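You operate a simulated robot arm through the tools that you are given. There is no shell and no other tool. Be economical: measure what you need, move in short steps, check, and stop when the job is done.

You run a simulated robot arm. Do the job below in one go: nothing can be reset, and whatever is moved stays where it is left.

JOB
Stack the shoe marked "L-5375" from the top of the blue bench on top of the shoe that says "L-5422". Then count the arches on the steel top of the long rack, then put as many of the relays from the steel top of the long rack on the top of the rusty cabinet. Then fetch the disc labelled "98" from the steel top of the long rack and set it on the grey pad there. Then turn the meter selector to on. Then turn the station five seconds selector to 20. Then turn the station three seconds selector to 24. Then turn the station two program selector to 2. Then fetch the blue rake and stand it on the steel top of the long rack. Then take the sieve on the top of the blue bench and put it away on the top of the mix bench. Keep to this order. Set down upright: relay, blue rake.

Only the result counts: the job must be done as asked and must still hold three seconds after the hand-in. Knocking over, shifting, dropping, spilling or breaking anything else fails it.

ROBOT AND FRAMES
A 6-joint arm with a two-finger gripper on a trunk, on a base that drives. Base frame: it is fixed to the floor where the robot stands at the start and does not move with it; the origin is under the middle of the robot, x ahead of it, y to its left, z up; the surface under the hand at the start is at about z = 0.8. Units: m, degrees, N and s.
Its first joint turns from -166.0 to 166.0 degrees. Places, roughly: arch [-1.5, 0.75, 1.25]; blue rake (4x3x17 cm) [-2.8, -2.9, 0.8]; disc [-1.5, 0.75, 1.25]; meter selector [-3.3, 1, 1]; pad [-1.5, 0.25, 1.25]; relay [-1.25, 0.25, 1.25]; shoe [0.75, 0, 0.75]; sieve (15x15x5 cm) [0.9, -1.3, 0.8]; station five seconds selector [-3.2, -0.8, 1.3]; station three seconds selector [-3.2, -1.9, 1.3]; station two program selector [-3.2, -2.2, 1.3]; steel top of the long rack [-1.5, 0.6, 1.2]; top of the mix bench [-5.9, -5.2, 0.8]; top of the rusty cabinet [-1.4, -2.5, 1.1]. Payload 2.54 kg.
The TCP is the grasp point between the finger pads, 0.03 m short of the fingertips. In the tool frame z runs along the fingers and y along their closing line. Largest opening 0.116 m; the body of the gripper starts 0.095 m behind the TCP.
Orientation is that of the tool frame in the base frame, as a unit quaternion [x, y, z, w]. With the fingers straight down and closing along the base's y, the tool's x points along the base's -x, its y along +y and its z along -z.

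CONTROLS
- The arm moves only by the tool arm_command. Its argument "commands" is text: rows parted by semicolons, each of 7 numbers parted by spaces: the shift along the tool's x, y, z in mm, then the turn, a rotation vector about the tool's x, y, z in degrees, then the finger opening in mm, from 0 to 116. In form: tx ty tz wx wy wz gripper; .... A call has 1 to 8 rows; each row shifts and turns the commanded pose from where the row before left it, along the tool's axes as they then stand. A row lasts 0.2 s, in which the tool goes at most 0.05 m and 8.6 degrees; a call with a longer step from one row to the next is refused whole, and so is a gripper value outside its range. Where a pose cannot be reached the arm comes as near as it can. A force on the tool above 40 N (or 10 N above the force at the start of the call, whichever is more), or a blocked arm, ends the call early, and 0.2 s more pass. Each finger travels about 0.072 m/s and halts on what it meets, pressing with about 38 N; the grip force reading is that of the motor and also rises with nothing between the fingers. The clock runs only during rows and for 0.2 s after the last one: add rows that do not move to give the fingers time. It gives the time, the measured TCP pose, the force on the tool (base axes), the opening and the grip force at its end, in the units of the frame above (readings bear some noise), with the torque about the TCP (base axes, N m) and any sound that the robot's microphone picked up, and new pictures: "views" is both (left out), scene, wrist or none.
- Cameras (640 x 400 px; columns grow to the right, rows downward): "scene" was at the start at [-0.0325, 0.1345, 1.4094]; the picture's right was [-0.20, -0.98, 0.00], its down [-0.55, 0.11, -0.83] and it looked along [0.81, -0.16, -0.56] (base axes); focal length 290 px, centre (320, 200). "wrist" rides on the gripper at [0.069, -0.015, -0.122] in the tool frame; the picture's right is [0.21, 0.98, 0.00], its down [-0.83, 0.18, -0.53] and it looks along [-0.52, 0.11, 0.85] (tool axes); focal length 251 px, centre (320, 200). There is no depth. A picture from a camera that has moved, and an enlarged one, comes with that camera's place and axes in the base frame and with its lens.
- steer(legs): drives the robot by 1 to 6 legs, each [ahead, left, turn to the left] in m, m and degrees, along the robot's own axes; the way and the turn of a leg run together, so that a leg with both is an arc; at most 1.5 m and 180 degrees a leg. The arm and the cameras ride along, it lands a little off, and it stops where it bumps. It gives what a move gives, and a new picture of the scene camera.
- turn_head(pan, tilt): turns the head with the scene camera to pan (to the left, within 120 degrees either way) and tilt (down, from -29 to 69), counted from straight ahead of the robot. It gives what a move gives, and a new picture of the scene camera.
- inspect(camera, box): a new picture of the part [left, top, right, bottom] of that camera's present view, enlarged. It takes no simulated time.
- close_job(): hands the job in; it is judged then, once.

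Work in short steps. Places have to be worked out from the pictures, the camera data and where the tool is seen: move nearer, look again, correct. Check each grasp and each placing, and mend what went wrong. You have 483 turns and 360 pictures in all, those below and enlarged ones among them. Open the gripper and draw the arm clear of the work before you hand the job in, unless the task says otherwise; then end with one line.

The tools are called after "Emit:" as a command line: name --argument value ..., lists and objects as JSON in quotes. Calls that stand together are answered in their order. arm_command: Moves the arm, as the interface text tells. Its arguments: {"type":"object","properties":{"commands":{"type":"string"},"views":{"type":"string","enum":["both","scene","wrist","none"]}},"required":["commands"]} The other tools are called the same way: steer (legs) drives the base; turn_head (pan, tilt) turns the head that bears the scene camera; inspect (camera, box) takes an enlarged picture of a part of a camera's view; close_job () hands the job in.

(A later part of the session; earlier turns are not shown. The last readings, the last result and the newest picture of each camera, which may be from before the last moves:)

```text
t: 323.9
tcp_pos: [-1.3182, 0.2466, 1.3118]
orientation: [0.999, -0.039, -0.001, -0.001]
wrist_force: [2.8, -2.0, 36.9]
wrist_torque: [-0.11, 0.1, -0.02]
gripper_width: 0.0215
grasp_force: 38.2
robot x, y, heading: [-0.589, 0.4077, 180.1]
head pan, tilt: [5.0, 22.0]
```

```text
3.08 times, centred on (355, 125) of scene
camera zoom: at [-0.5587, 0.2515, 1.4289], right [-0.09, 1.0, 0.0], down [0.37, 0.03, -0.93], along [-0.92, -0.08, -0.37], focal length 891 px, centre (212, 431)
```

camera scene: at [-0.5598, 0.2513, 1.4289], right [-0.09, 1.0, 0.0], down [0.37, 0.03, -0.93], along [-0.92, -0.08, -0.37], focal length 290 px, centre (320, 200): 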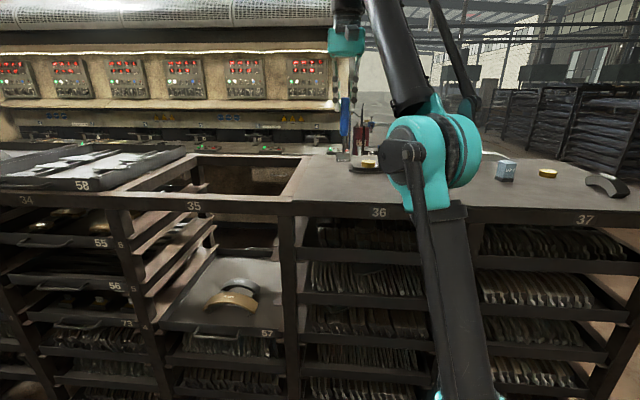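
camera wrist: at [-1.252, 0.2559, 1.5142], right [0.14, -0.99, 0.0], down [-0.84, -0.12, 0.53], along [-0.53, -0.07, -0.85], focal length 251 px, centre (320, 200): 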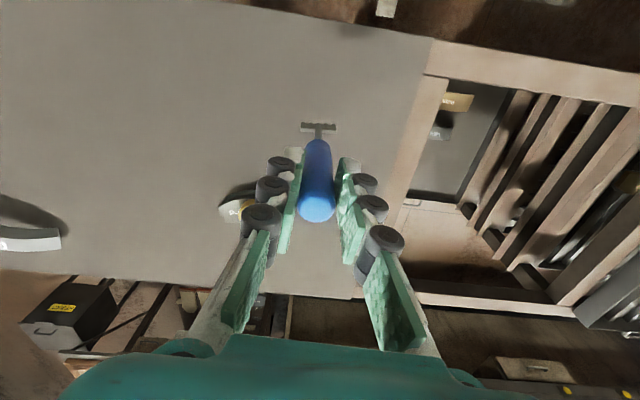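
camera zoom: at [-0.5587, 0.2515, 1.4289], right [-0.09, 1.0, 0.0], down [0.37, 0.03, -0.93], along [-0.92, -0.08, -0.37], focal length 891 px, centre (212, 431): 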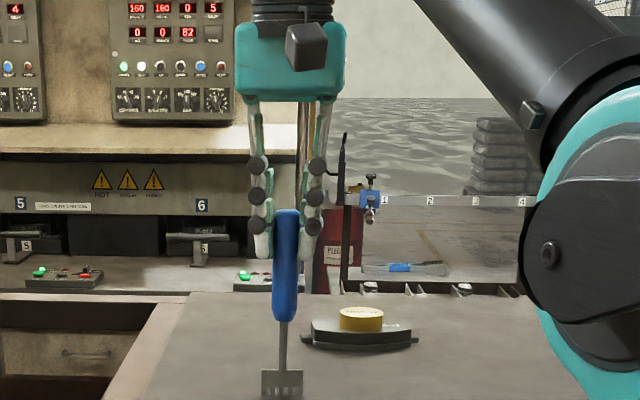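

Contact at TCP z 1.312 (37 N). I look at the head before releasing.

Emit:
arm_command --commands "0 0 -1 0 0 0 14; 0 0 0 0 0 0 14" --views "none"

Emit:
inspect --camera "wrist" --box '[270, 100, 370, 230]'

Emit:
inspect --camera "scene" --box '[355, 170, 400, 200]'

```text
t: 324.6
tcp_pos: [-1.3196, 0.2466, 1.314]
orientation: [0.999, -0.039, 0.0, 0.0]
wrist_force: [5.1, 0.4, 13.9]
wrist_torque: [-0.03, -0.66, -0.02]
gripper_width: 0.0215
grasp_force: 38.0
robot x, y, heading: [-0.5867, 0.4123, 179.9]
head pan, tilt: [5.0, 22.0]
```

```text
3.08 times, centred on (320, 165) of wrist
camera zoom: at [-1.2507, 0.256, 1.4349], right [0.14, -0.99, 0.0], down [-0.84, -0.12, 0.53], along [-0.53, -0.07, -0.85], focal length 774 px, centre (320, 308)
```

zoom: 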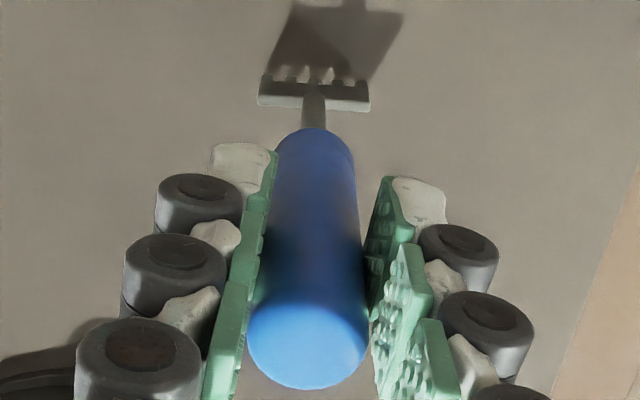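

```text
13.33 times, centred on (378, 185) of scene
camera zoom: at [-0.5592, 0.2514, 1.4289], right [-0.09, 1.0, 0.0], down [0.37, 0.03, -0.93], along [-0.92, -0.08, -0.37], focal length 3863 px, centre (-447, 400)
```

zoom: 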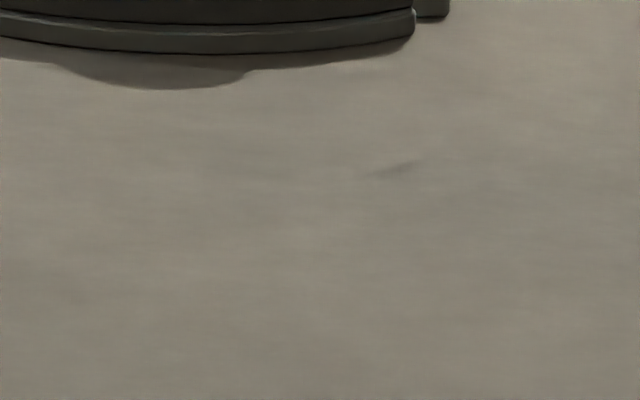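

Emit:
inspect --camera "scene" --box '[310, 145, 355, 195]'

```text
8.00 times, centred on (332, 170) of scene
camera zoom: at [-0.5592, 0.2514, 1.4289], right [-0.09, 1.0, 0.0], down [0.37, 0.03, -0.93], along [-0.92, -0.08, -0.37], focal length 2318 px, centre (220, 440)
```

zoom: 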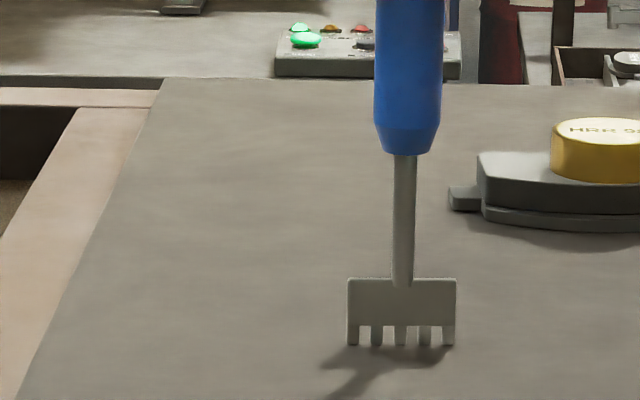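

The rake stands on its flat row of teeth. I relieve the remaining force and then open gently.

Emit:
arm_command --commands "0 0 -0.6 0 0 0 14; 0 0 0 0 0 0 14; 0 0 0 0 0 0 14" --views "none"

```text
t: 325.4
tcp_pos: [-1.3225, 0.2458, 1.3118]
orientation: [0.999, -0.039, -0.001, 0.0]
wrist_force: [-0.2, 0.5, 0.0]
wrist_torque: [0.0, -0.01, -0.03]
gripper_width: 0.0218
grasp_force: 38.5
robot x, y, heading: [-0.5871, 0.4077, 179.9]
head pan, tilt: [5.0, 22.0]
```

Emit:
arm_command --commands "0 0 0.3 0 0 0 14; 0 0 0 0 0 0 24; 0 0 0 0 0 0 28; 0 0 0 0 0 0 36; 0 0 0 0 0 0 46; 0 0 0 0 0 0 56; 0 0 0 0 0 0 56" --views "wrist"

Emit:
inspect --camera "scene" --box '[290, 90, 400, 200]'

```text
t: 326.9
tcp_pos: [-1.3213, 0.2466, 1.3121]
orientation: [0.999, -0.039, 0.0, 0.0]
wrist_force: [1.2, 0.1, 0.0]
wrist_torque: [0.0, 0.02, 0.01]
gripper_width: 0.0564
grasp_force: 0.1
robot x, y, heading: [-0.5875, 0.4083, 179.7]
head pan, tilt: [5.0, 22.0]
camera wrist: at [-1.2518, 0.2561, 1.4352], right [0.14, -0.99, 0.0], down [-0.84, -0.12, 0.53], along [-0.53, -0.07, -0.85], focal length 251 px, centre (320, 200)
```

wrist: 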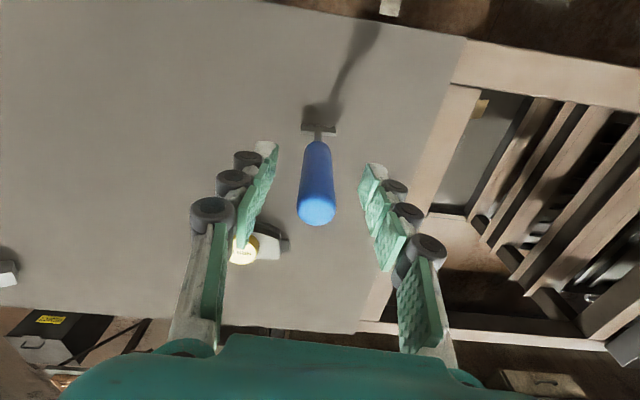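

```text
3.64 times, centred on (345, 145) of scene
camera zoom: at [-0.5601, 0.2513, 1.4289], right [-0.09, 1.0, 0.0], down [0.37, 0.03, -0.93], along [-0.92, -0.08, -0.37], focal length 1054 px, centre (229, 400)
```

zoom: 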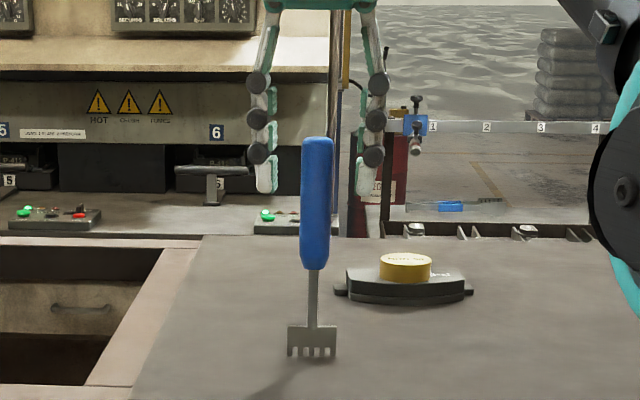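

The rake stands by itself. I rise 75 mm (within the reach already used) and retreat toward the robot.

Emit:
arm_command --commands "0 0 -15 0 0 0 56; 0 0 -20 0 0 0 56; 0 0 -20 0 0 0 56; 0 0 -19 0 0 0 56; 30 0 0 0 0 0 56; 40 0 0 0 0 0 56; 45 0 0 0 0 0 56; 45 0 0 0 0 0 56" --views "scene"

Emit:
inspect --camera "scene" --box '[290, 90, 400, 200]'

```text
t: 328.8
tcp_pos: [-1.1623, 0.2329, 1.3861]
orientation: [0.999, -0.038, 0.0, -0.001]
wrist_force: [-1.3, 0.1, -0.9]
wrist_torque: [0.03, -0.09, -0.01]
gripper_width: 0.056
grasp_force: 0.0
robot x, y, heading: [-0.5879, 0.4058, 180.1]
head pan, tilt: [5.0, 22.0]
camera scene: at [-0.5608, 0.2511, 1.4289], right [-0.09, 1.0, 0.0], down [0.37, 0.03, -0.93], along [-0.92, -0.08, -0.38], focal length 290 px, centre (320, 200)
```

scene: 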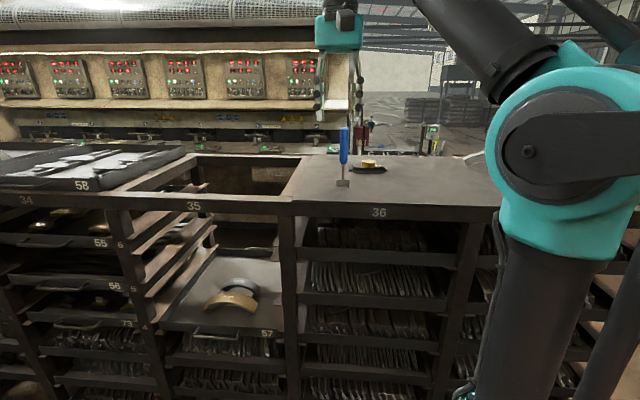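

```text
3.64 times, centred on (345, 145) of scene
camera zoom: at [-0.5608, 0.2511, 1.4289], right [-0.09, 1.0, 0.0], down [0.37, 0.03, -0.93], along [-0.92, -0.08, -0.38], focal length 1054 px, centre (229, 400)
```

zoom: 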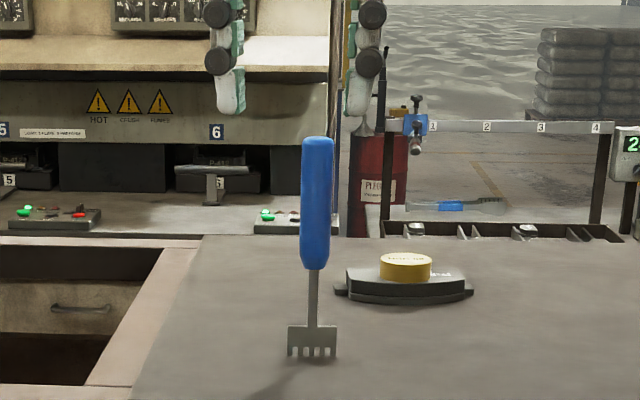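

The rake stands well. Now the sieve: I back off, turn to face the blue bench and move to y ≈ -1.3.

Emit:
steer --legs '[[-0.24, 0, 0], [0, 0, 90], [0, 0, 90]]'

Emit:
steer --legs '[[0, -0.8, 0], [0, -0.85, 0]]'

Emit:
turn_head --pan 0 --tilt 30

```text
t: 338.2
tcp_pos: [0.2207, 0.5976, 1.3871]
orientation: [0.025, 1.0, 0.0, 0.0]
wrist_force: [1.0, 0.1, 0.1]
wrist_torque: [-0.04, -0.01, 0.02]
gripper_width: 0.056
grasp_force: 0.0
robot x, y, heading: [-0.347, 0.4102, 1.7]
head pan, tilt: [5.0, 22.0]
camera scene: at [-0.3793, 0.5666, 1.4289], right [0.11, -0.99, 0.0], down [-0.37, -0.04, -0.93], along [0.92, 0.11, -0.37], focal length 290 px, centre (320, 200)
```

scene: 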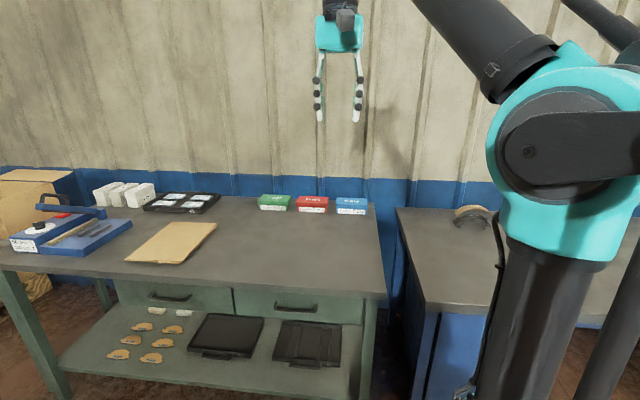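

```text
t: 346.6
tcp_pos: [0.2642, -1.053, 1.3872]
orientation: [0.022, 1.0, 0.0, 0.001]
wrist_force: [0.3, -1.0, 0.0]
wrist_torque: [0.02, -0.01, 0.01]
gripper_width: 0.0559
grasp_force: 0.1
robot x, y, heading: [-0.2991, -1.2421, 2.1]
head pan, tilt: [5.0, 22.0]
camera scene: at [-0.3354, -1.0863, 1.4289], right [0.12, -0.99, 0.0], down [-0.37, -0.04, -0.93], along [0.92, 0.11, -0.37], focal length 290 px, centre (320, 200)
```

scene: 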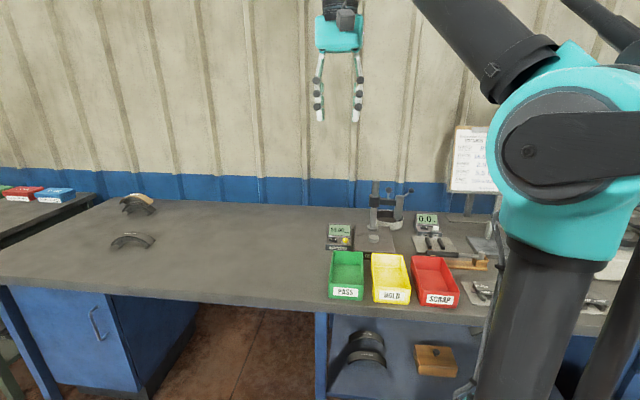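

```text
t: 347.3
tcp_pos: [0.2639, -1.0519, 1.3879]
orientation: [0.022, 1.0, -0.001, 0.0]
wrist_force: [0.5, -0.1, 0.5]
wrist_torque: [-0.01, 0.01, -0.02]
gripper_width: 0.056
grasp_force: 0.1
robot x, y, heading: [-0.3026, -1.2459, 1.8]
head pan, tilt: [0.0, 30.0]
camera scene: at [-0.3371, -1.0944, 1.4161], right [0.03, -1.0, 0.0], down [-0.5, -0.02, -0.87], along [0.87, 0.03, -0.5], focal length 290 px, centre (320, 200)
```

scene: 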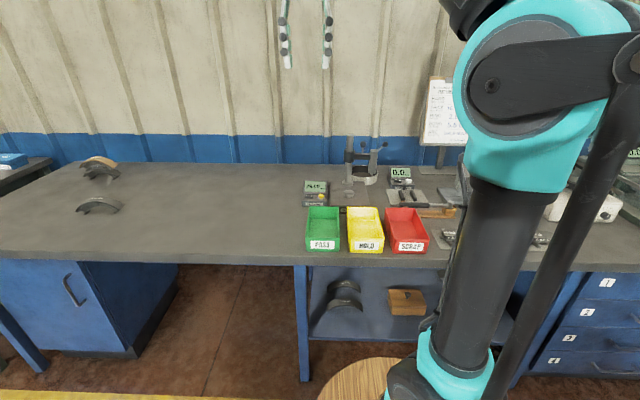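

The stacked shoes still hold. I enlarge the cluttered area to find the sieve.

Emit:
inspect --camera "scene" --box '[290, 120, 470, 240]'

Emit:
inspect --camera "scene" --box '[330, 125, 410, 195]'

```text
3.33 times, centred on (380, 180) of scene
camera zoom: at [-0.3371, -1.0944, 1.4161], right [0.03, -1.0, 0.0], down [-0.5, -0.02, -0.87], along [0.87, 0.03, -0.5], focal length 966 px, centre (120, 267)
```

zoom: 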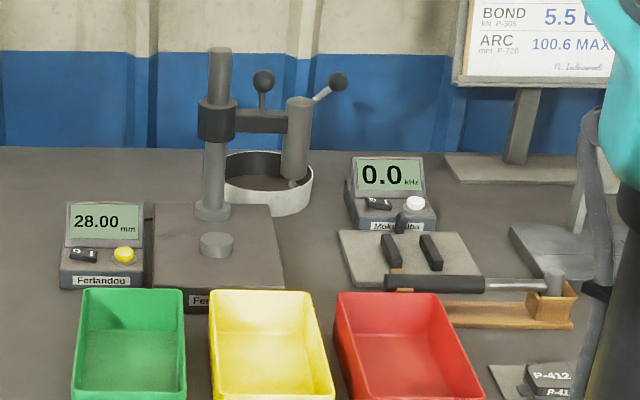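

```text
5.71 times, centred on (370, 160) of scene
camera zoom: at [-0.3371, -1.0944, 1.4161], right [0.03, -1.0, 0.0], down [-0.5, -0.02, -0.87], along [0.87, 0.03, -0.5], focal length 1656 px, centre (34, 429)
```

zoom: 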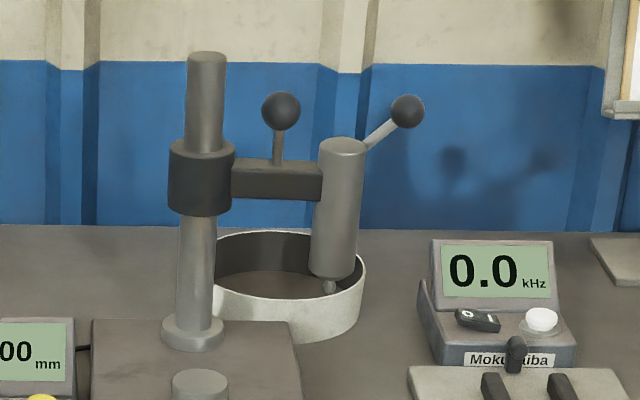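

The sieve is the white ring (15 cm) behind the gauge stand, centre about (0.93, -1.25). I drive closer, a bit to its right, so that I can grip the rim on its free right side.

Emit:
steer --legs '[[0, -0.14, -2], [0.26, 0, 0]]'

Emit:
turn_head --pan 0 --tilt 35

```text
t: 350.1
tcp_pos: [0.5313, -1.2112, 1.3869]
orientation: [0.038, 0.999, 0.0, 0.0]
wrist_force: [0.3, -0.3, 0.3]
wrist_torque: [-0.01, 0.03, 0.0]
gripper_width: 0.0561
grasp_force: 0.1
robot x, y, heading: [-0.0381, -1.385, 0.1]
head pan, tilt: [0.0, 30.0]
camera scene: at [-0.0707, -1.2334, 1.4161], right [0.0, -1.0, 0.0], down [-0.5, 0.0, -0.87], along [0.87, 0.0, -0.5], focal length 290 px, centre (320, 200)
```

scene: 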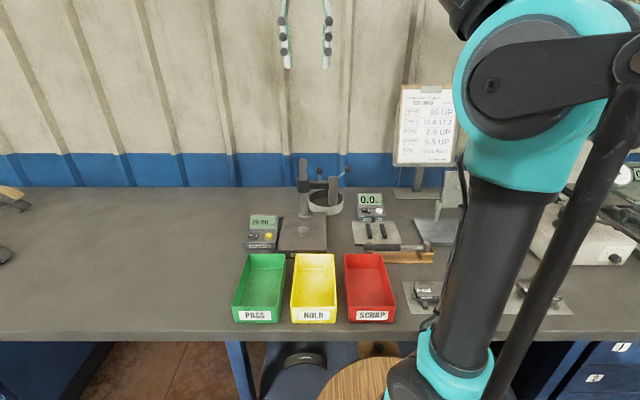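

```text
t: 350.8
tcp_pos: [0.5312, -1.2103, 1.3852]
orientation: [0.038, 0.999, -0.001, 0.0]
wrist_force: [0.1, -0.4, -0.6]
wrist_torque: [0.0, -0.04, 0.01]
gripper_width: 0.0561
grasp_force: 0.0
robot x, y, heading: [-0.0432, -1.3846, -0.1]
head pan, tilt: [0.0, 35.0]
camera scene: at [-0.0732, -1.2334, 1.4083], right [0.0, -1.0, 0.0], down [-0.57, 0.0, -0.82], along [0.82, 0.0, -0.57], focal length 290 px, centre (320, 200)
```

scene: 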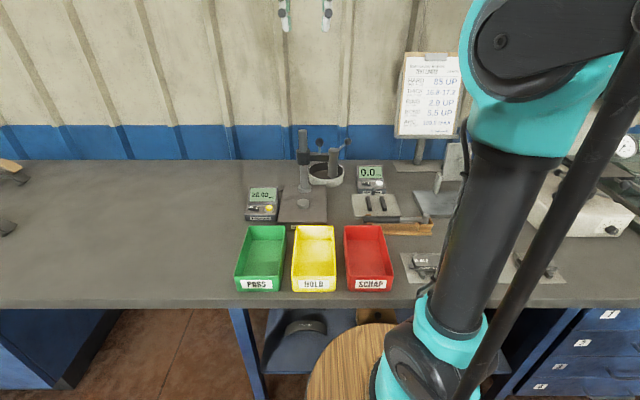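

Emit:
arm_command --commands "-40 -20 -10 0 0 0 56; -40 -20 0 0 0 0 56; -40 -20 0 0 0 0 56; -40 -20 0 0 0 0 56; 0 0 0 0 0 0 56" --views "wrist"

Emit:
inspect --camera "scene" --box '[285, 115, 395, 225]'

```text
t: 352.0
tcp_pos: [0.6838, -1.3033, 1.3961]
orientation: [0.038, 0.999, -0.001, -0.001]
wrist_force: [-0.3, -0.4, 0.0]
wrist_torque: [0.01, 0.0, 0.02]
gripper_width: 0.0559
grasp_force: 0.1
robot x, y, heading: [-0.0432, -1.3894, 0.1]
head pan, tilt: [0.0, 35.0]
camera wrist: at [0.6147, -1.3122, 1.5187], right [-0.14, 0.99, 0.0], down [0.84, 0.12, 0.53], along [0.53, 0.07, -0.85], focal length 251 px, centre (320, 200)
```

wrist: 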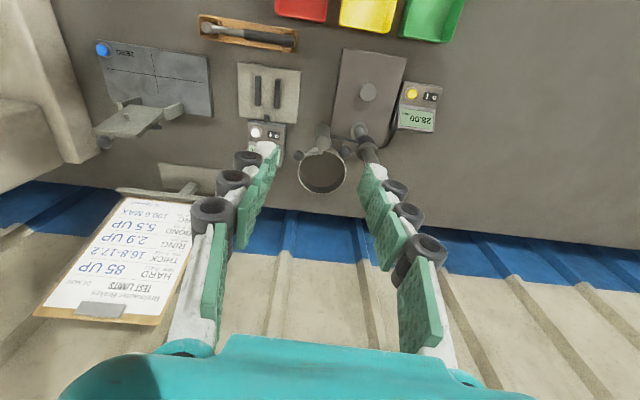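

```text
3.64 times, centred on (340, 170) of scene
camera zoom: at [-0.0733, -1.2334, 1.4083], right [0.0, -1.0, 0.0], down [-0.57, 0.0, -0.82], along [0.82, 0.0, -0.57], focal length 1054 px, centre (247, 309)
```

zoom: 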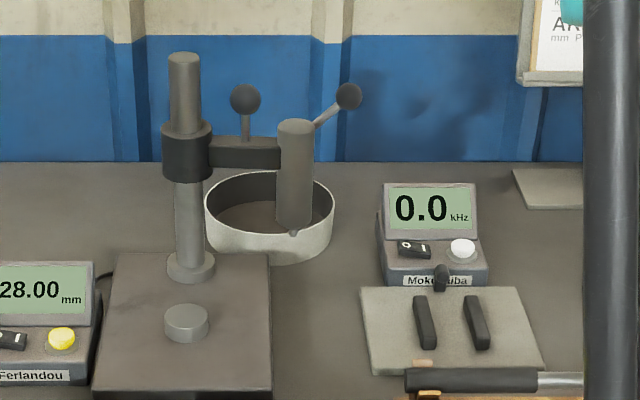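

Now the wrist camera looks down onto it; I enlarge the sieve.

Emit:
inspect --camera "wrist" --box '[230, 90, 410, 220]'

```text
3.08 times, centred on (320, 155) of wrist
camera zoom: at [0.6147, -1.3122, 1.5187], right [-0.14, 0.99, 0.0], down [0.84, 0.12, 0.53], along [0.53, 0.07, -0.85], focal length 774 px, centre (320, 338)
```

zoom: 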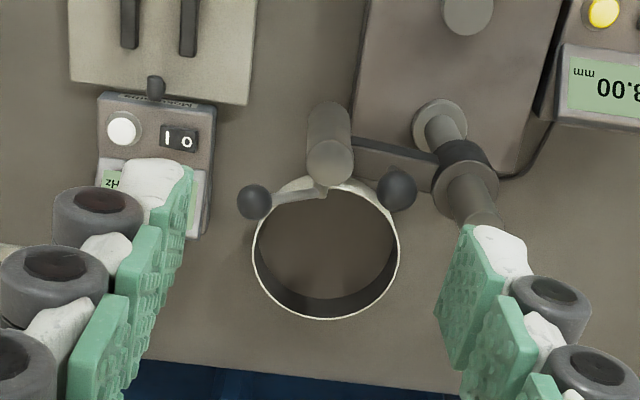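

Sieve rim: centre (0.936, -1.263), radius 0.07, rim height about 0.85; its right side is free. I move the base 4 cm ahead, turn the hand -29° and go out above the rim's right side.

Emit:
steer --legs '[[0.04, 0, 0]]'

Emit:
arm_command --commands "0 0 30 0 0 -7.3 50; 0 0 40 0 0 -7.3 50; 0 0 40 0 0 -7.3 50; 0 0 40 0 0 -7.3 50; 0 0 30 0 0 0 50; 0 0 20 0 0 0 50; 0 0 0 0 0 0 50" --views "both"

```text
t: 352.9
tcp_pos: [0.7244, -1.3028, 1.3958]
orientation: [0.038, 0.999, 0.001, 0.0]
wrist_force: [-0.3, 0.8, -0.2]
wrist_torque: [0.03, 0.01, -0.01]
gripper_width: 0.0559
grasp_force: 0.1
robot x, y, heading: [-0.0004, -1.3869, 0.0]
head pan, tilt: [0.0, 35.0]
camera scene: at [-0.0331, -1.2335, 1.4083], right [0.0, -1.0, 0.0], down [-0.57, 0.0, -0.82], along [0.82, 0.0, -0.57], focal length 290 px, centre (320, 200)
```

scene: 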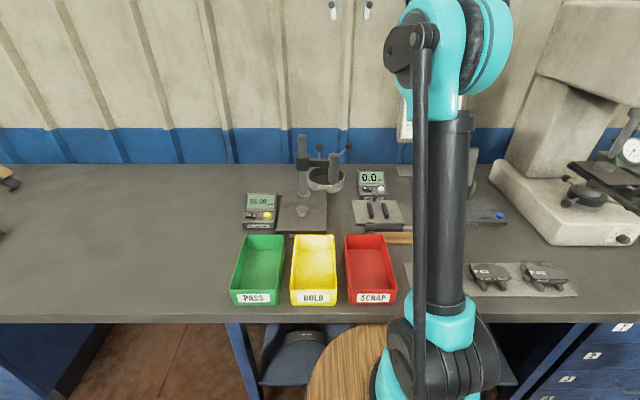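

```text
t: 354.5
tcp_pos: [0.7252, -1.3032, 1.1963]
orientation: [-0.216, 0.976, 0.0, 0.001]
wrist_force: [-0.3, 0.0, 0.4]
wrist_torque: [0.02, 0.05, -0.01]
gripper_width: 0.0499
grasp_force: 0.0
robot x, y, heading: [-0.0004, -1.3896, -0.2]
head pan, tilt: [0.0, 35.0]
camera scene: at [-0.0331, -1.2335, 1.4083], right [0.0, -1.0, 0.0], down [-0.57, 0.0, -0.82], along [0.82, 0.0, -0.57], focal length 290 px, centre (320, 200)
camera wrist: at [0.6676, -1.3458, 1.3184], right [-0.6, 0.8, 0.0], down [0.67, 0.51, 0.53], along [0.43, 0.32, -0.85], focal length 251 px, centre (320, 200)
```

scene: 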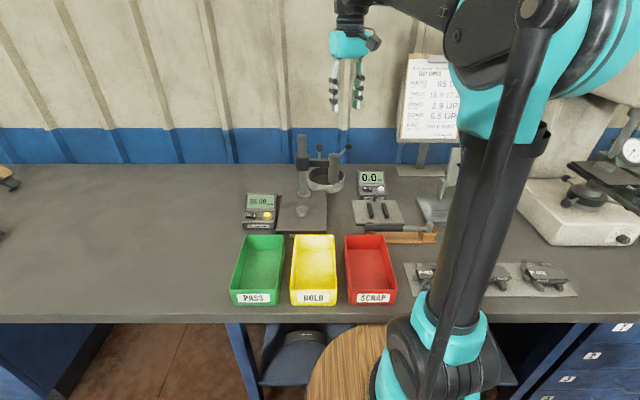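
wrist: 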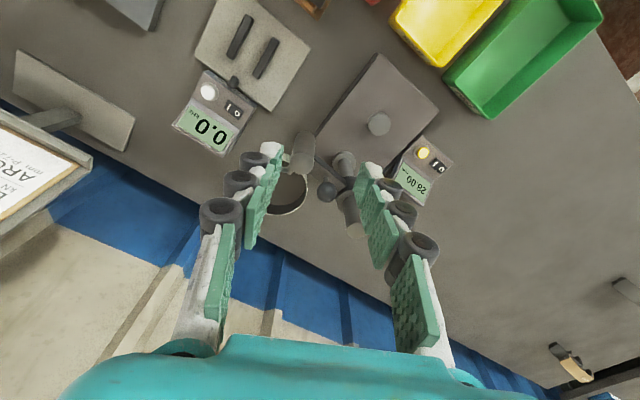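

I move out above the rim's right side, staying over the gauge's knobs.

Emit:
arm_command --commands "-34 -20.4 5 0 0 0 50; -34 -20.4 5 0 0 0 50; -34 -20.4 10 0 0 0 50; -34 -20.4 15 0 0 0 50; -34 -20.4 20 0 0 0 50; -34 -20.4 20 0 0 0 50; 0 0 0 0 0 0 50" --views "both"

```text
t: 356.1
tcp_pos: [0.9617, -1.3279, 1.1212]
orientation: [-0.213, 0.977, -0.001, 0.0]
wrist_force: [0.3, 0.0, -0.8]
wrist_torque: [0.01, 0.01, -0.04]
gripper_width: 0.05
grasp_force: 0.0
robot x, y, heading: [-0.0015, -1.385, -0.3]
head pan, tilt: [0.0, 35.0]
camera scene: at [-0.0333, -1.2335, 1.4083], right [0.0, -1.0, 0.0], down [-0.57, 0.0, -0.82], along [0.82, 0.0, -0.57], focal length 290 px, centre (320, 200)
camera wrist: at [0.905, -1.3705, 1.2438], right [-0.6, 0.8, 0.0], down [0.67, 0.51, 0.53], along [0.43, 0.32, -0.85], focal length 251 px, centre (320, 200)
```

scene: 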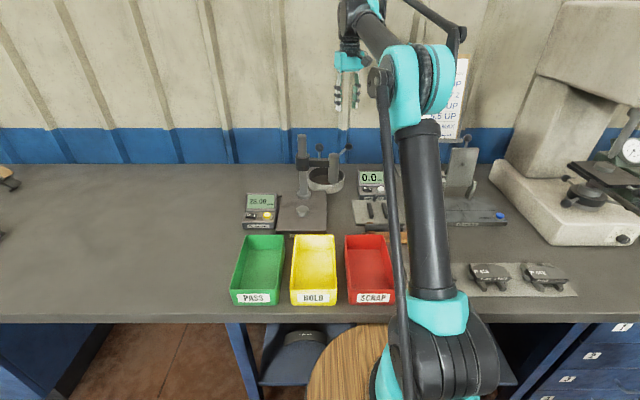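
wrist: 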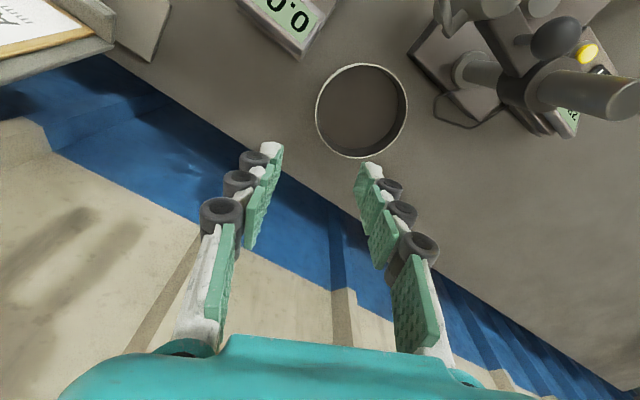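

Excellent view: the rim's near-right wall lies just under the tool axis. I lower to 0.94 and re-check.

Emit:
arm_command --commands "0 0 45 0 0 0 50; 0 0 45 0 0 0 50; 0 0 45 0 0 0 50; 0 0 45 0 0 0 50; 0 0 0 0 0 0 50" --views "both"

```text
t: 357.3
tcp_pos: [0.9618, -1.3269, 0.9406]
orientation: [-0.215, 0.977, -0.001, 0.0]
wrist_force: [0.2, 0.7, 0.0]
wrist_torque: [-0.02, 0.0, -0.01]
gripper_width: 0.0498
grasp_force: 0.1
robot x, y, heading: [-0.0046, -1.3848, -0.1]
head pan, tilt: [0.0, 35.0]
camera scene: at [-0.0331, -1.2335, 1.4083], right [0.0, -1.0, 0.0], down [-0.57, 0.0, -0.82], along [0.82, 0.0, -0.57], focal length 290 px, centre (320, 200)
camera wrist: at [0.9046, -1.3692, 1.0632], right [-0.6, 0.8, 0.0], down [0.67, 0.51, 0.53], along [0.43, 0.32, -0.85], focal length 251 px, centre (320, 200)
```

scene: 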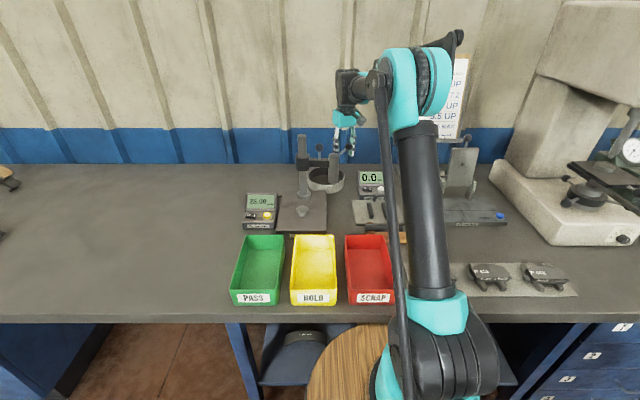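
wrist: 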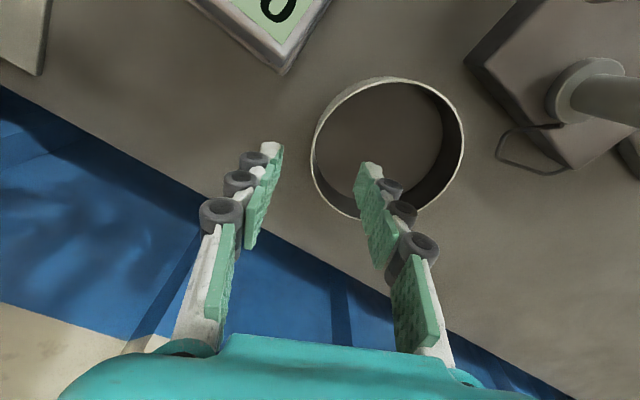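

The wall is 6 mm left of the axis; I shift by (-8, -5) mm and lower with the wall between the fingers.

Emit:
arm_command --commands "-8 -5 20 0 0 0 50; 0 0 30 0 0 0 50; 0 0 0 0 0 0 50" --views "wrist"

```text
t: 358.1
tcp_pos: [0.9711, -1.3281, 0.8903]
orientation: [-0.214, 0.977, -0.001, 0.0]
wrist_force: [-0.6, -0.2, 0.2]
wrist_torque: [0.01, -0.02, 0.0]
gripper_width: 0.05
grasp_force: 0.2
robot x, y, heading: [-0.0016, -1.3848, 0.1]
head pan, tilt: [0.0, 35.0]
camera wrist: at [0.9143, -1.3707, 1.0131], right [-0.6, 0.8, 0.0], down [0.67, 0.51, 0.53], along [0.43, 0.32, -0.85], focal length 251 px, centre (320, 200)
```

wrist: 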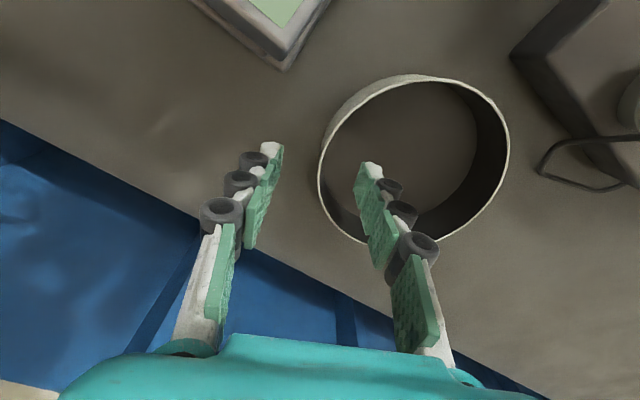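

The wall is centred between the fingers. Down 28 mm more in small steps.

Emit:
arm_command --commands "0 0 12 0 0 0 50; 0 0 8 0 0 0 50; 0 0 5 0 0 0 50; 0 0 3 0 0 0 50; 0 0 0 0 0 0 50" --views "wrist"

Emit:
inspect --camera "scene" --box '[280, 90, 400, 220]'

```text
t: 359.3
tcp_pos: [0.9717, -1.3293, 0.864]
orientation: [-0.215, 0.977, 0.0, 0.0]
wrist_force: [-0.5, 1.2, 0.5]
wrist_torque: [-0.02, -0.01, -0.01]
gripper_width: 0.0501
grasp_force: 0.0
robot x, y, heading: [-0.0029, -1.3841, -0.0]
head pan, tilt: [0.0, 35.0]
camera wrist: at [0.9148, -1.3718, 0.9854], right [-0.6, 0.8, 0.0], down [0.67, 0.51, 0.53], along [0.43, 0.32, -0.85], focal length 251 px, centre (320, 200)
```

wrist: 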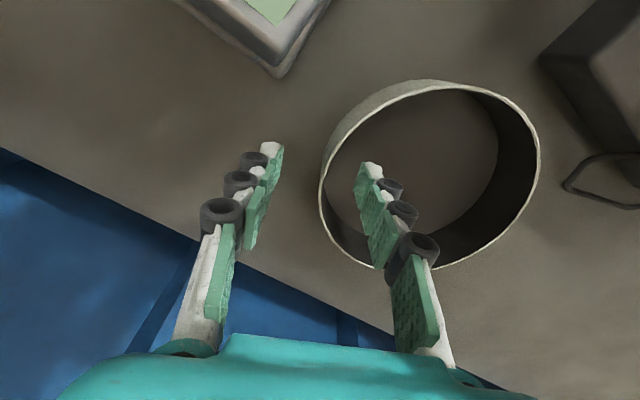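

```text
3.08 times, centred on (340, 155) of scene
camera zoom: at [-0.0331, -1.2335, 1.4083], right [0.0, -1.0, 0.0], down [-0.57, 0.0, -0.82], along [0.82, 0.0, -0.57], focal length 891 px, centre (258, 338)
```

zoom: 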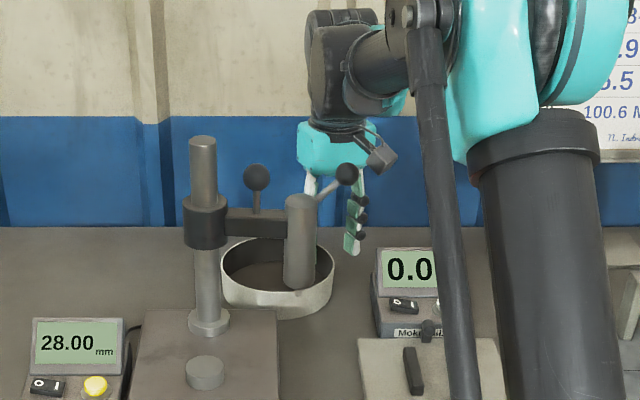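

The rim is at TCP height, tips 3 cm below it. I close on the wall.

Emit:
arm_command --commands "0 0 0 0 0 0 34; 0 0 0 0 0 0 18; 0 0 0 0 0 0 4; 0 0 0 0 0 0 0; 0 0 0 0 0 0 0; 0 0 0 0 0 0 0" --views "wrist"

```text
t: 360.7
tcp_pos: [0.9711, -1.3292, 0.8621]
orientation: [-0.215, 0.977, -0.001, -0.001]
wrist_force: [-0.9, 0.3, -0.1]
wrist_torque: [0.0, 0.01, 0.04]
gripper_width: 0.0061
grasp_force: 31.7
robot x, y, heading: [-0.0019, -1.3881, -0.1]
head pan, tilt: [0.0, 35.0]
camera wrist: at [0.9148, -1.3718, 0.9854], right [-0.6, 0.8, 0.0], down [0.67, 0.51, 0.53], along [0.43, 0.32, -0.85], focal length 251 px, centre (320, 200)
```

wrist: 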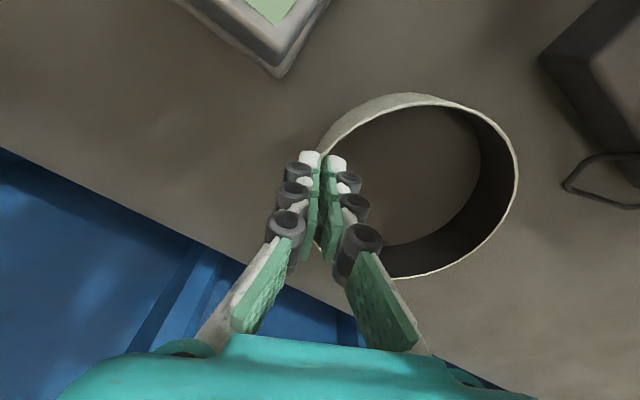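

Wall gripped (6 mm). I lift straight up and check that the sieve comes along level.

Emit:
arm_command --commands "0 0 -15 0 0 0 0; 0 0 -30 0 0 0 0; 0 0 -40 0 0 0 0; 0 0 -45 0 0 0 0; 0 0 -45 0 0 0 0; 0 0 -45 0 0 0 0; 0 0 -40 0 0 0 0; 0 0 0 0 0 0 0" --views "both"

```text
t: 362.5
tcp_pos: [0.9726, -1.3303, 1.1227]
orientation: [-0.215, 0.977, 0.0, 0.0]
wrist_force: [0.0, 0.3, -1.5]
wrist_torque: [-0.12, 0.0, 0.05]
gripper_width: 0.0059
grasp_force: 31.9
robot x, y, heading: [-0.0021, -1.386, -0.2]
head pan, tilt: [0.0, 35.0]
camera scene: at [-0.033, -1.2335, 1.4083], right [0.0, -1.0, 0.0], down [-0.57, 0.0, -0.82], along [0.82, 0.0, -0.57], focal length 290 px, centre (320, 200)
camera wrist: at [0.9152, -1.3724, 1.2453], right [-0.6, 0.8, 0.0], down [0.67, 0.51, 0.53], along [0.43, 0.32, -0.85], focal length 251 px, centre (320, 200)
```

scene: 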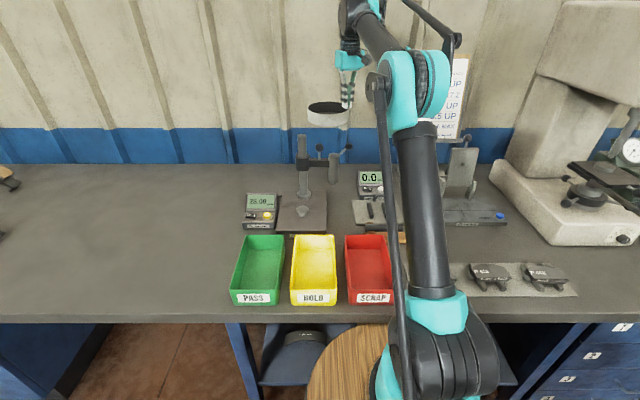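
wrist: 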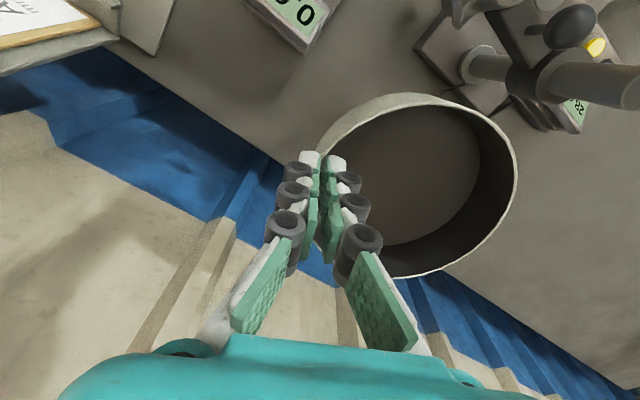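

The sieve came up level. I retreat toward the robot while rising, clear of the gauge stand.

Emit:
arm_command --commands "14 6 -30 0 0 0 0; 20 9 -28 0 0 0 0; 27 12 -25 0 0 0 0; 32 15 -20 0 0 0 0; 36 17 -15 0 0 0 0; 40 18 -10 0 0 0 0; 40 18 0 0 0 0 0; 40 18 0 0 0 0 0" --views "scene"

```text
t: 364.3
tcp_pos: [0.6975, -1.3302, 1.2489]
orientation: [-0.215, 0.977, -0.001, 0.0]
wrist_force: [-0.2, 0.8, -1.6]
wrist_torque: [-0.1, 0.09, -0.02]
gripper_width: 0.0063
grasp_force: 31.2
robot x, y, heading: [-0.0068, -1.383, 0.0]
head pan, tilt: [0.0, 35.0]
camera scene: at [-0.0324, -1.2334, 1.4083], right [0.0, -1.0, 0.0], down [-0.57, 0.0, -0.82], along [0.82, 0.0, -0.57], focal length 290 px, centre (320, 200)
```

scene: 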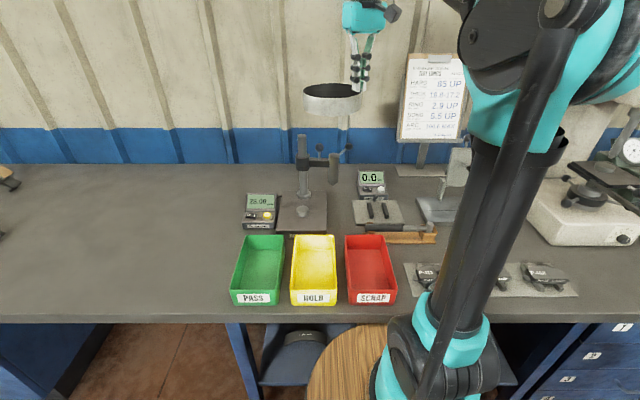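

Clear. I draw the arm in, back off the bench and look for the way to the mix bench.

Emit:
arm_command --commands "40 18 -10 0 0 0 0; 40 18 -10 0 0 0 0; 40 18 0 0 0 0 0; 0 0 0 0 0 0 0" --views "none"

Emit:
steer --legs '[[-0.38, 0, 0]]'

Emit:
turn_head --pan -105 --tilt 15

```text
t: 365.3
tcp_pos: [0.568, -1.3315, 1.269]
orientation: [-0.214, 0.977, -0.001, 0.001]
wrist_force: [-0.3, -0.4, -1.9]
wrist_torque: [-0.1, 0.0, -0.01]
gripper_width: 0.0061
grasp_force: 31.6
robot x, y, heading: [-0.0048, -1.3846, -0.1]
head pan, tilt: [0.0, 35.0]
```

```text
t: 367.7
tcp_pos: [0.1864, -1.3304, 1.2706]
orientation: [-0.217, 0.976, -0.001, 0.0]
wrist_force: [-0.1, -1.3, -1.2]
wrist_torque: [-0.09, 0.0, -0.01]
gripper_width: 0.0059
grasp_force: 31.5
robot x, y, heading: [-0.3835, -1.3852, 0.2]
head pan, tilt: [0.0, 35.0]
camera scene: at [-0.4144, -1.2338, 1.4083], right [0.0, -1.0, 0.0], down [-0.57, 0.0, -0.82], along [0.82, 0.0, -0.57], focal length 290 px, centre (320, 200)
```

scene: 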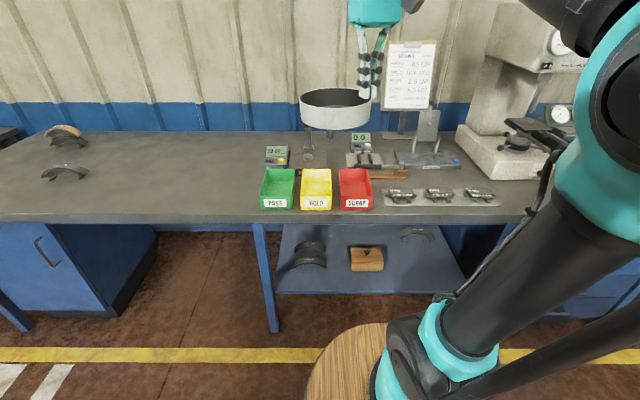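

```text
t: 369.5
tcp_pos: [0.1863, -1.3304, 1.2698]
orientation: [-0.216, 0.976, -0.001, 0.0]
wrist_force: [0.3, 0.4, -0.8]
wrist_torque: [-0.09, -0.01, -0.01]
gripper_width: 0.006
grasp_force: 31.6
robot x, y, heading: [-0.382, -1.3841, 0.2]
head pan, tilt: [-105.0, 15.0]
camera scene: at [-0.5263, -1.3243, 1.4403], right [-0.97, 0.26, 0.0], down [0.07, 0.25, -0.97], along [-0.25, -0.93, -0.26], focal length 290 px, centre (320, 200)
```

scene: 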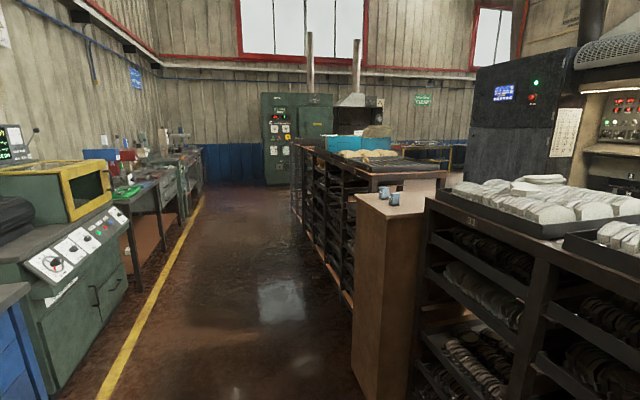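

The aisle continues to -y past the rack's end (about y = -4.9). I turn right and drive along it.

Emit:
steer --legs '[[-0.05, 0, 0], [0, 0, -90]]'

Emit:
steer --legs '[[1.3, 0, 0], [1.0, 0, 0]]'

Emit:
turn_head --pan -30 --tilt 15

```text
t: 374.2
tcp_pos: [-0.3734, -1.9538, 1.2704]
orientation: [0.534, 0.845, 0.0, 0.0]
wrist_force: [0.0, -1.6, -1.4]
wrist_torque: [0.0, 0.07, -0.01]
gripper_width: 0.0061
grasp_force: 31.7
robot x, y, heading: [-0.4338, -1.3846, -89.5]
head pan, tilt: [-105.0, 15.0]
camera scene: at [-0.3744, -1.2391, 1.4403], right [0.25, 0.97, 0.0], down [0.25, -0.06, -0.97], along [-0.94, 0.24, -0.26], focal length 290 px, centre (320, 200)
```

scene: 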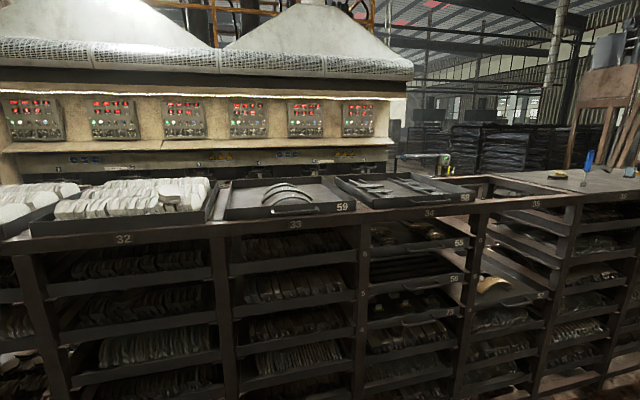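

```text
t: 385.5
tcp_pos: [-0.3607, -4.2461, 1.2697]
orientation: [0.537, 0.843, 0.0, 0.0]
wrist_force: [0.4, 1.1, -1.1]
wrist_torque: [-0.04, 0.12, 0.02]
gripper_width: 0.0058
grasp_force: 31.7
robot x, y, heading: [-0.4145, -3.6803, -89.8]
head pan, tilt: [-105.0, 15.0]
camera scene: at [-0.3562, -3.5316, 1.4403], right [0.26, 0.97, 0.0], down [0.25, -0.07, -0.97], along [-0.93, 0.25, -0.26], focal length 290 px, centre (320, 200)
```

scene: 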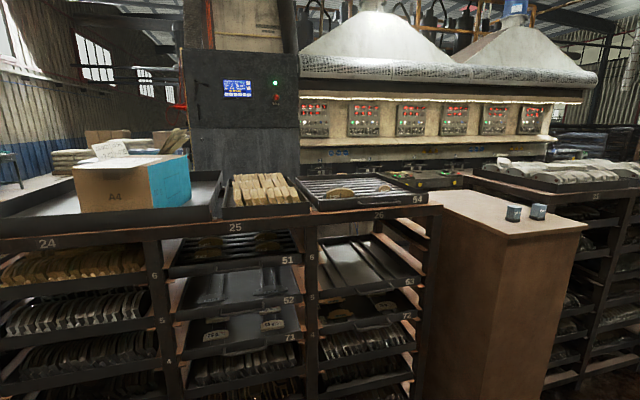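

```text
t: 387.0
tcp_pos: [-0.3618, -4.2467, 1.2686]
orientation: [0.536, 0.844, -0.001, 0.0]
wrist_force: [-0.3, 0.1, -1.1]
wrist_torque: [0.0, 0.08, 0.01]
gripper_width: 0.0058
grasp_force: 31.3
robot x, y, heading: [-0.4157, -3.6745, -89.6]
head pan, tilt: [-30.0, 15.0]
camera scene: at [-0.3124, -3.6365, 1.4403], right [-0.87, 0.5, 0.0], down [0.13, 0.22, -0.97], along [-0.48, -0.84, -0.26], focal length 290 px, centre (320, 200)
```

scene: 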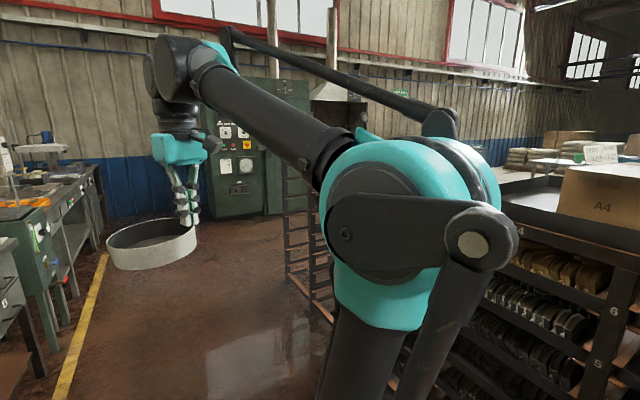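

The relays and rake still stand. I go on 1.2 m and look right past the rack's end.

Emit:
steer --legs '[[1.2, 0, 0]]'

Emit:
turn_head --pan -75 --tilt 15

```text
t: 393.1
tcp_pos: [-0.3563, -5.4581, 1.2697]
orientation: [0.537, 0.843, -0.001, 0.0]
wrist_force: [-0.3, -0.7, -1.5]
wrist_torque: [-0.01, 0.1, -0.01]
gripper_width: 0.0057
grasp_force: 31.7
robot x, y, heading: [-0.4103, -4.8891, -89.7]
head pan, tilt: [-30.0, 15.0]
camera scene: at [-0.309, -4.847, 1.4403], right [-0.87, 0.5, 0.0], down [0.13, 0.22, -0.97], along [-0.48, -0.84, -0.26], focal length 290 px, centre (320, 200)
```

scene: 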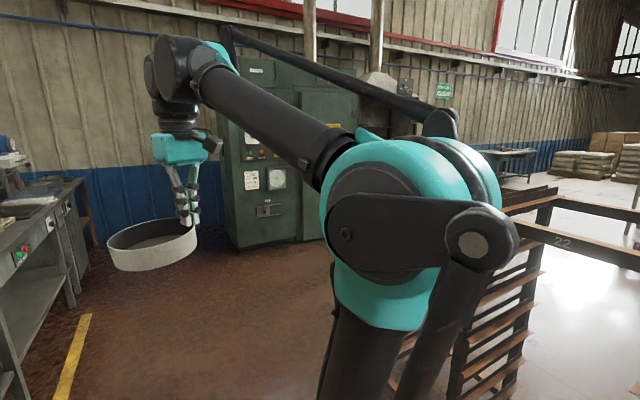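

```text
t: 394.2
tcp_pos: [-0.3575, -5.457, 1.2697]
orientation: [0.537, 0.843, -0.001, 0.0]
wrist_force: [0.2, 0.6, -0.9]
wrist_torque: [-0.01, 0.07, -0.04]
gripper_width: 0.0061
grasp_force: 31.6
robot x, y, heading: [-0.412, -4.8876, -90.0]
head pan, tilt: [-75.0, 15.0]
camera scene: at [-0.3526, -4.7905, 1.4403], right [-0.26, 0.96, 0.0], down [0.25, 0.07, -0.97], along [-0.93, -0.25, -0.26], focal length 290 px, centre (320, 200)
```

scene: 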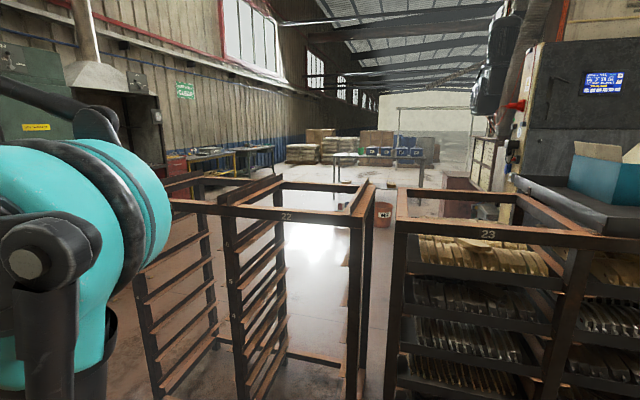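

The mix bench is the table at about (-5.9, -5.2) beyond the rack, whose end is at y ≈ -5.6. I drive on to y ≈ -6.35 and turn right.

Emit:
steer --legs '[[1.4, 0, 0], [0, 0, -90]]'

Emit:
turn_head --pan 5 --tilt 18

```text
t: 404.9
tcp_pos: [-0.9707, -6.3517, 1.2696]
orientation: [0.973, 0.23, 0.0, 0.0]
wrist_force: [0.1, 0.1, -2.3]
wrist_torque: [0.11, 0.03, -0.02]
gripper_width: 0.0058
grasp_force: 31.7
robot x, y, heading: [-0.4022, -6.2827, -178.5]
head pan, tilt: [-75.0, 15.0]
camera scene: at [-0.3056, -6.3355, 1.4403], right [0.96, 0.29, 0.0], down [0.07, -0.25, -0.97], along [-0.28, 0.93, -0.26], focal length 290 px, centre (320, 200)
```

scene: 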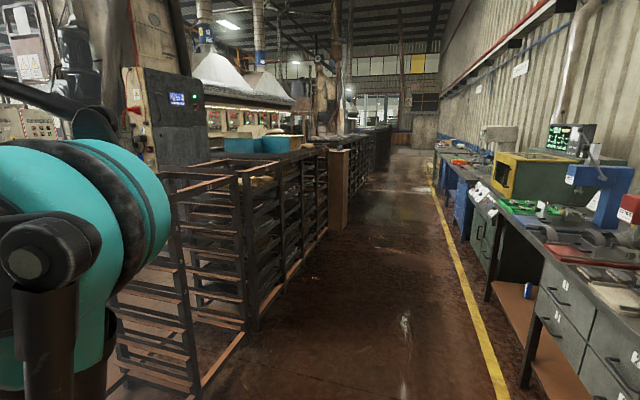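

```text
t: 406.5
tcp_pos: [-0.9716, -6.3497, 1.2693]
orientation: [0.973, 0.229, 0.0, -0.001]
wrist_force: [0.2, 0.2, -0.9]
wrist_torque: [0.09, 0.02, -0.01]
gripper_width: 0.0061
grasp_force: 31.4
robot x, y, heading: [-0.4051, -6.2783, -178.6]
head pan, tilt: [5.0, 18.0]
camera scene: at [-0.3716, -6.4356, 1.4354], right [-0.11, 0.99, 0.0], down [0.31, 0.04, -0.95], along [-0.94, -0.11, -0.31], focal length 290 px, centre (320, 200)
```

scene: 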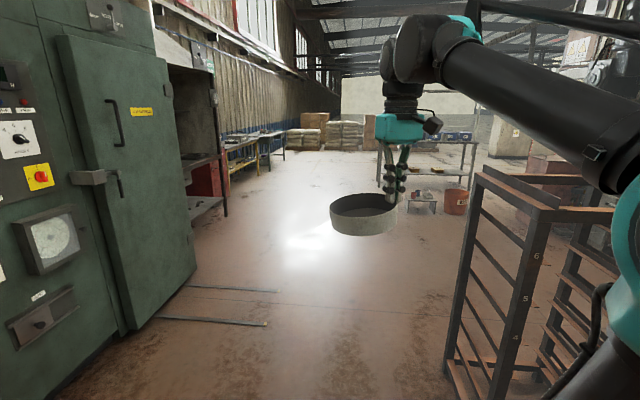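

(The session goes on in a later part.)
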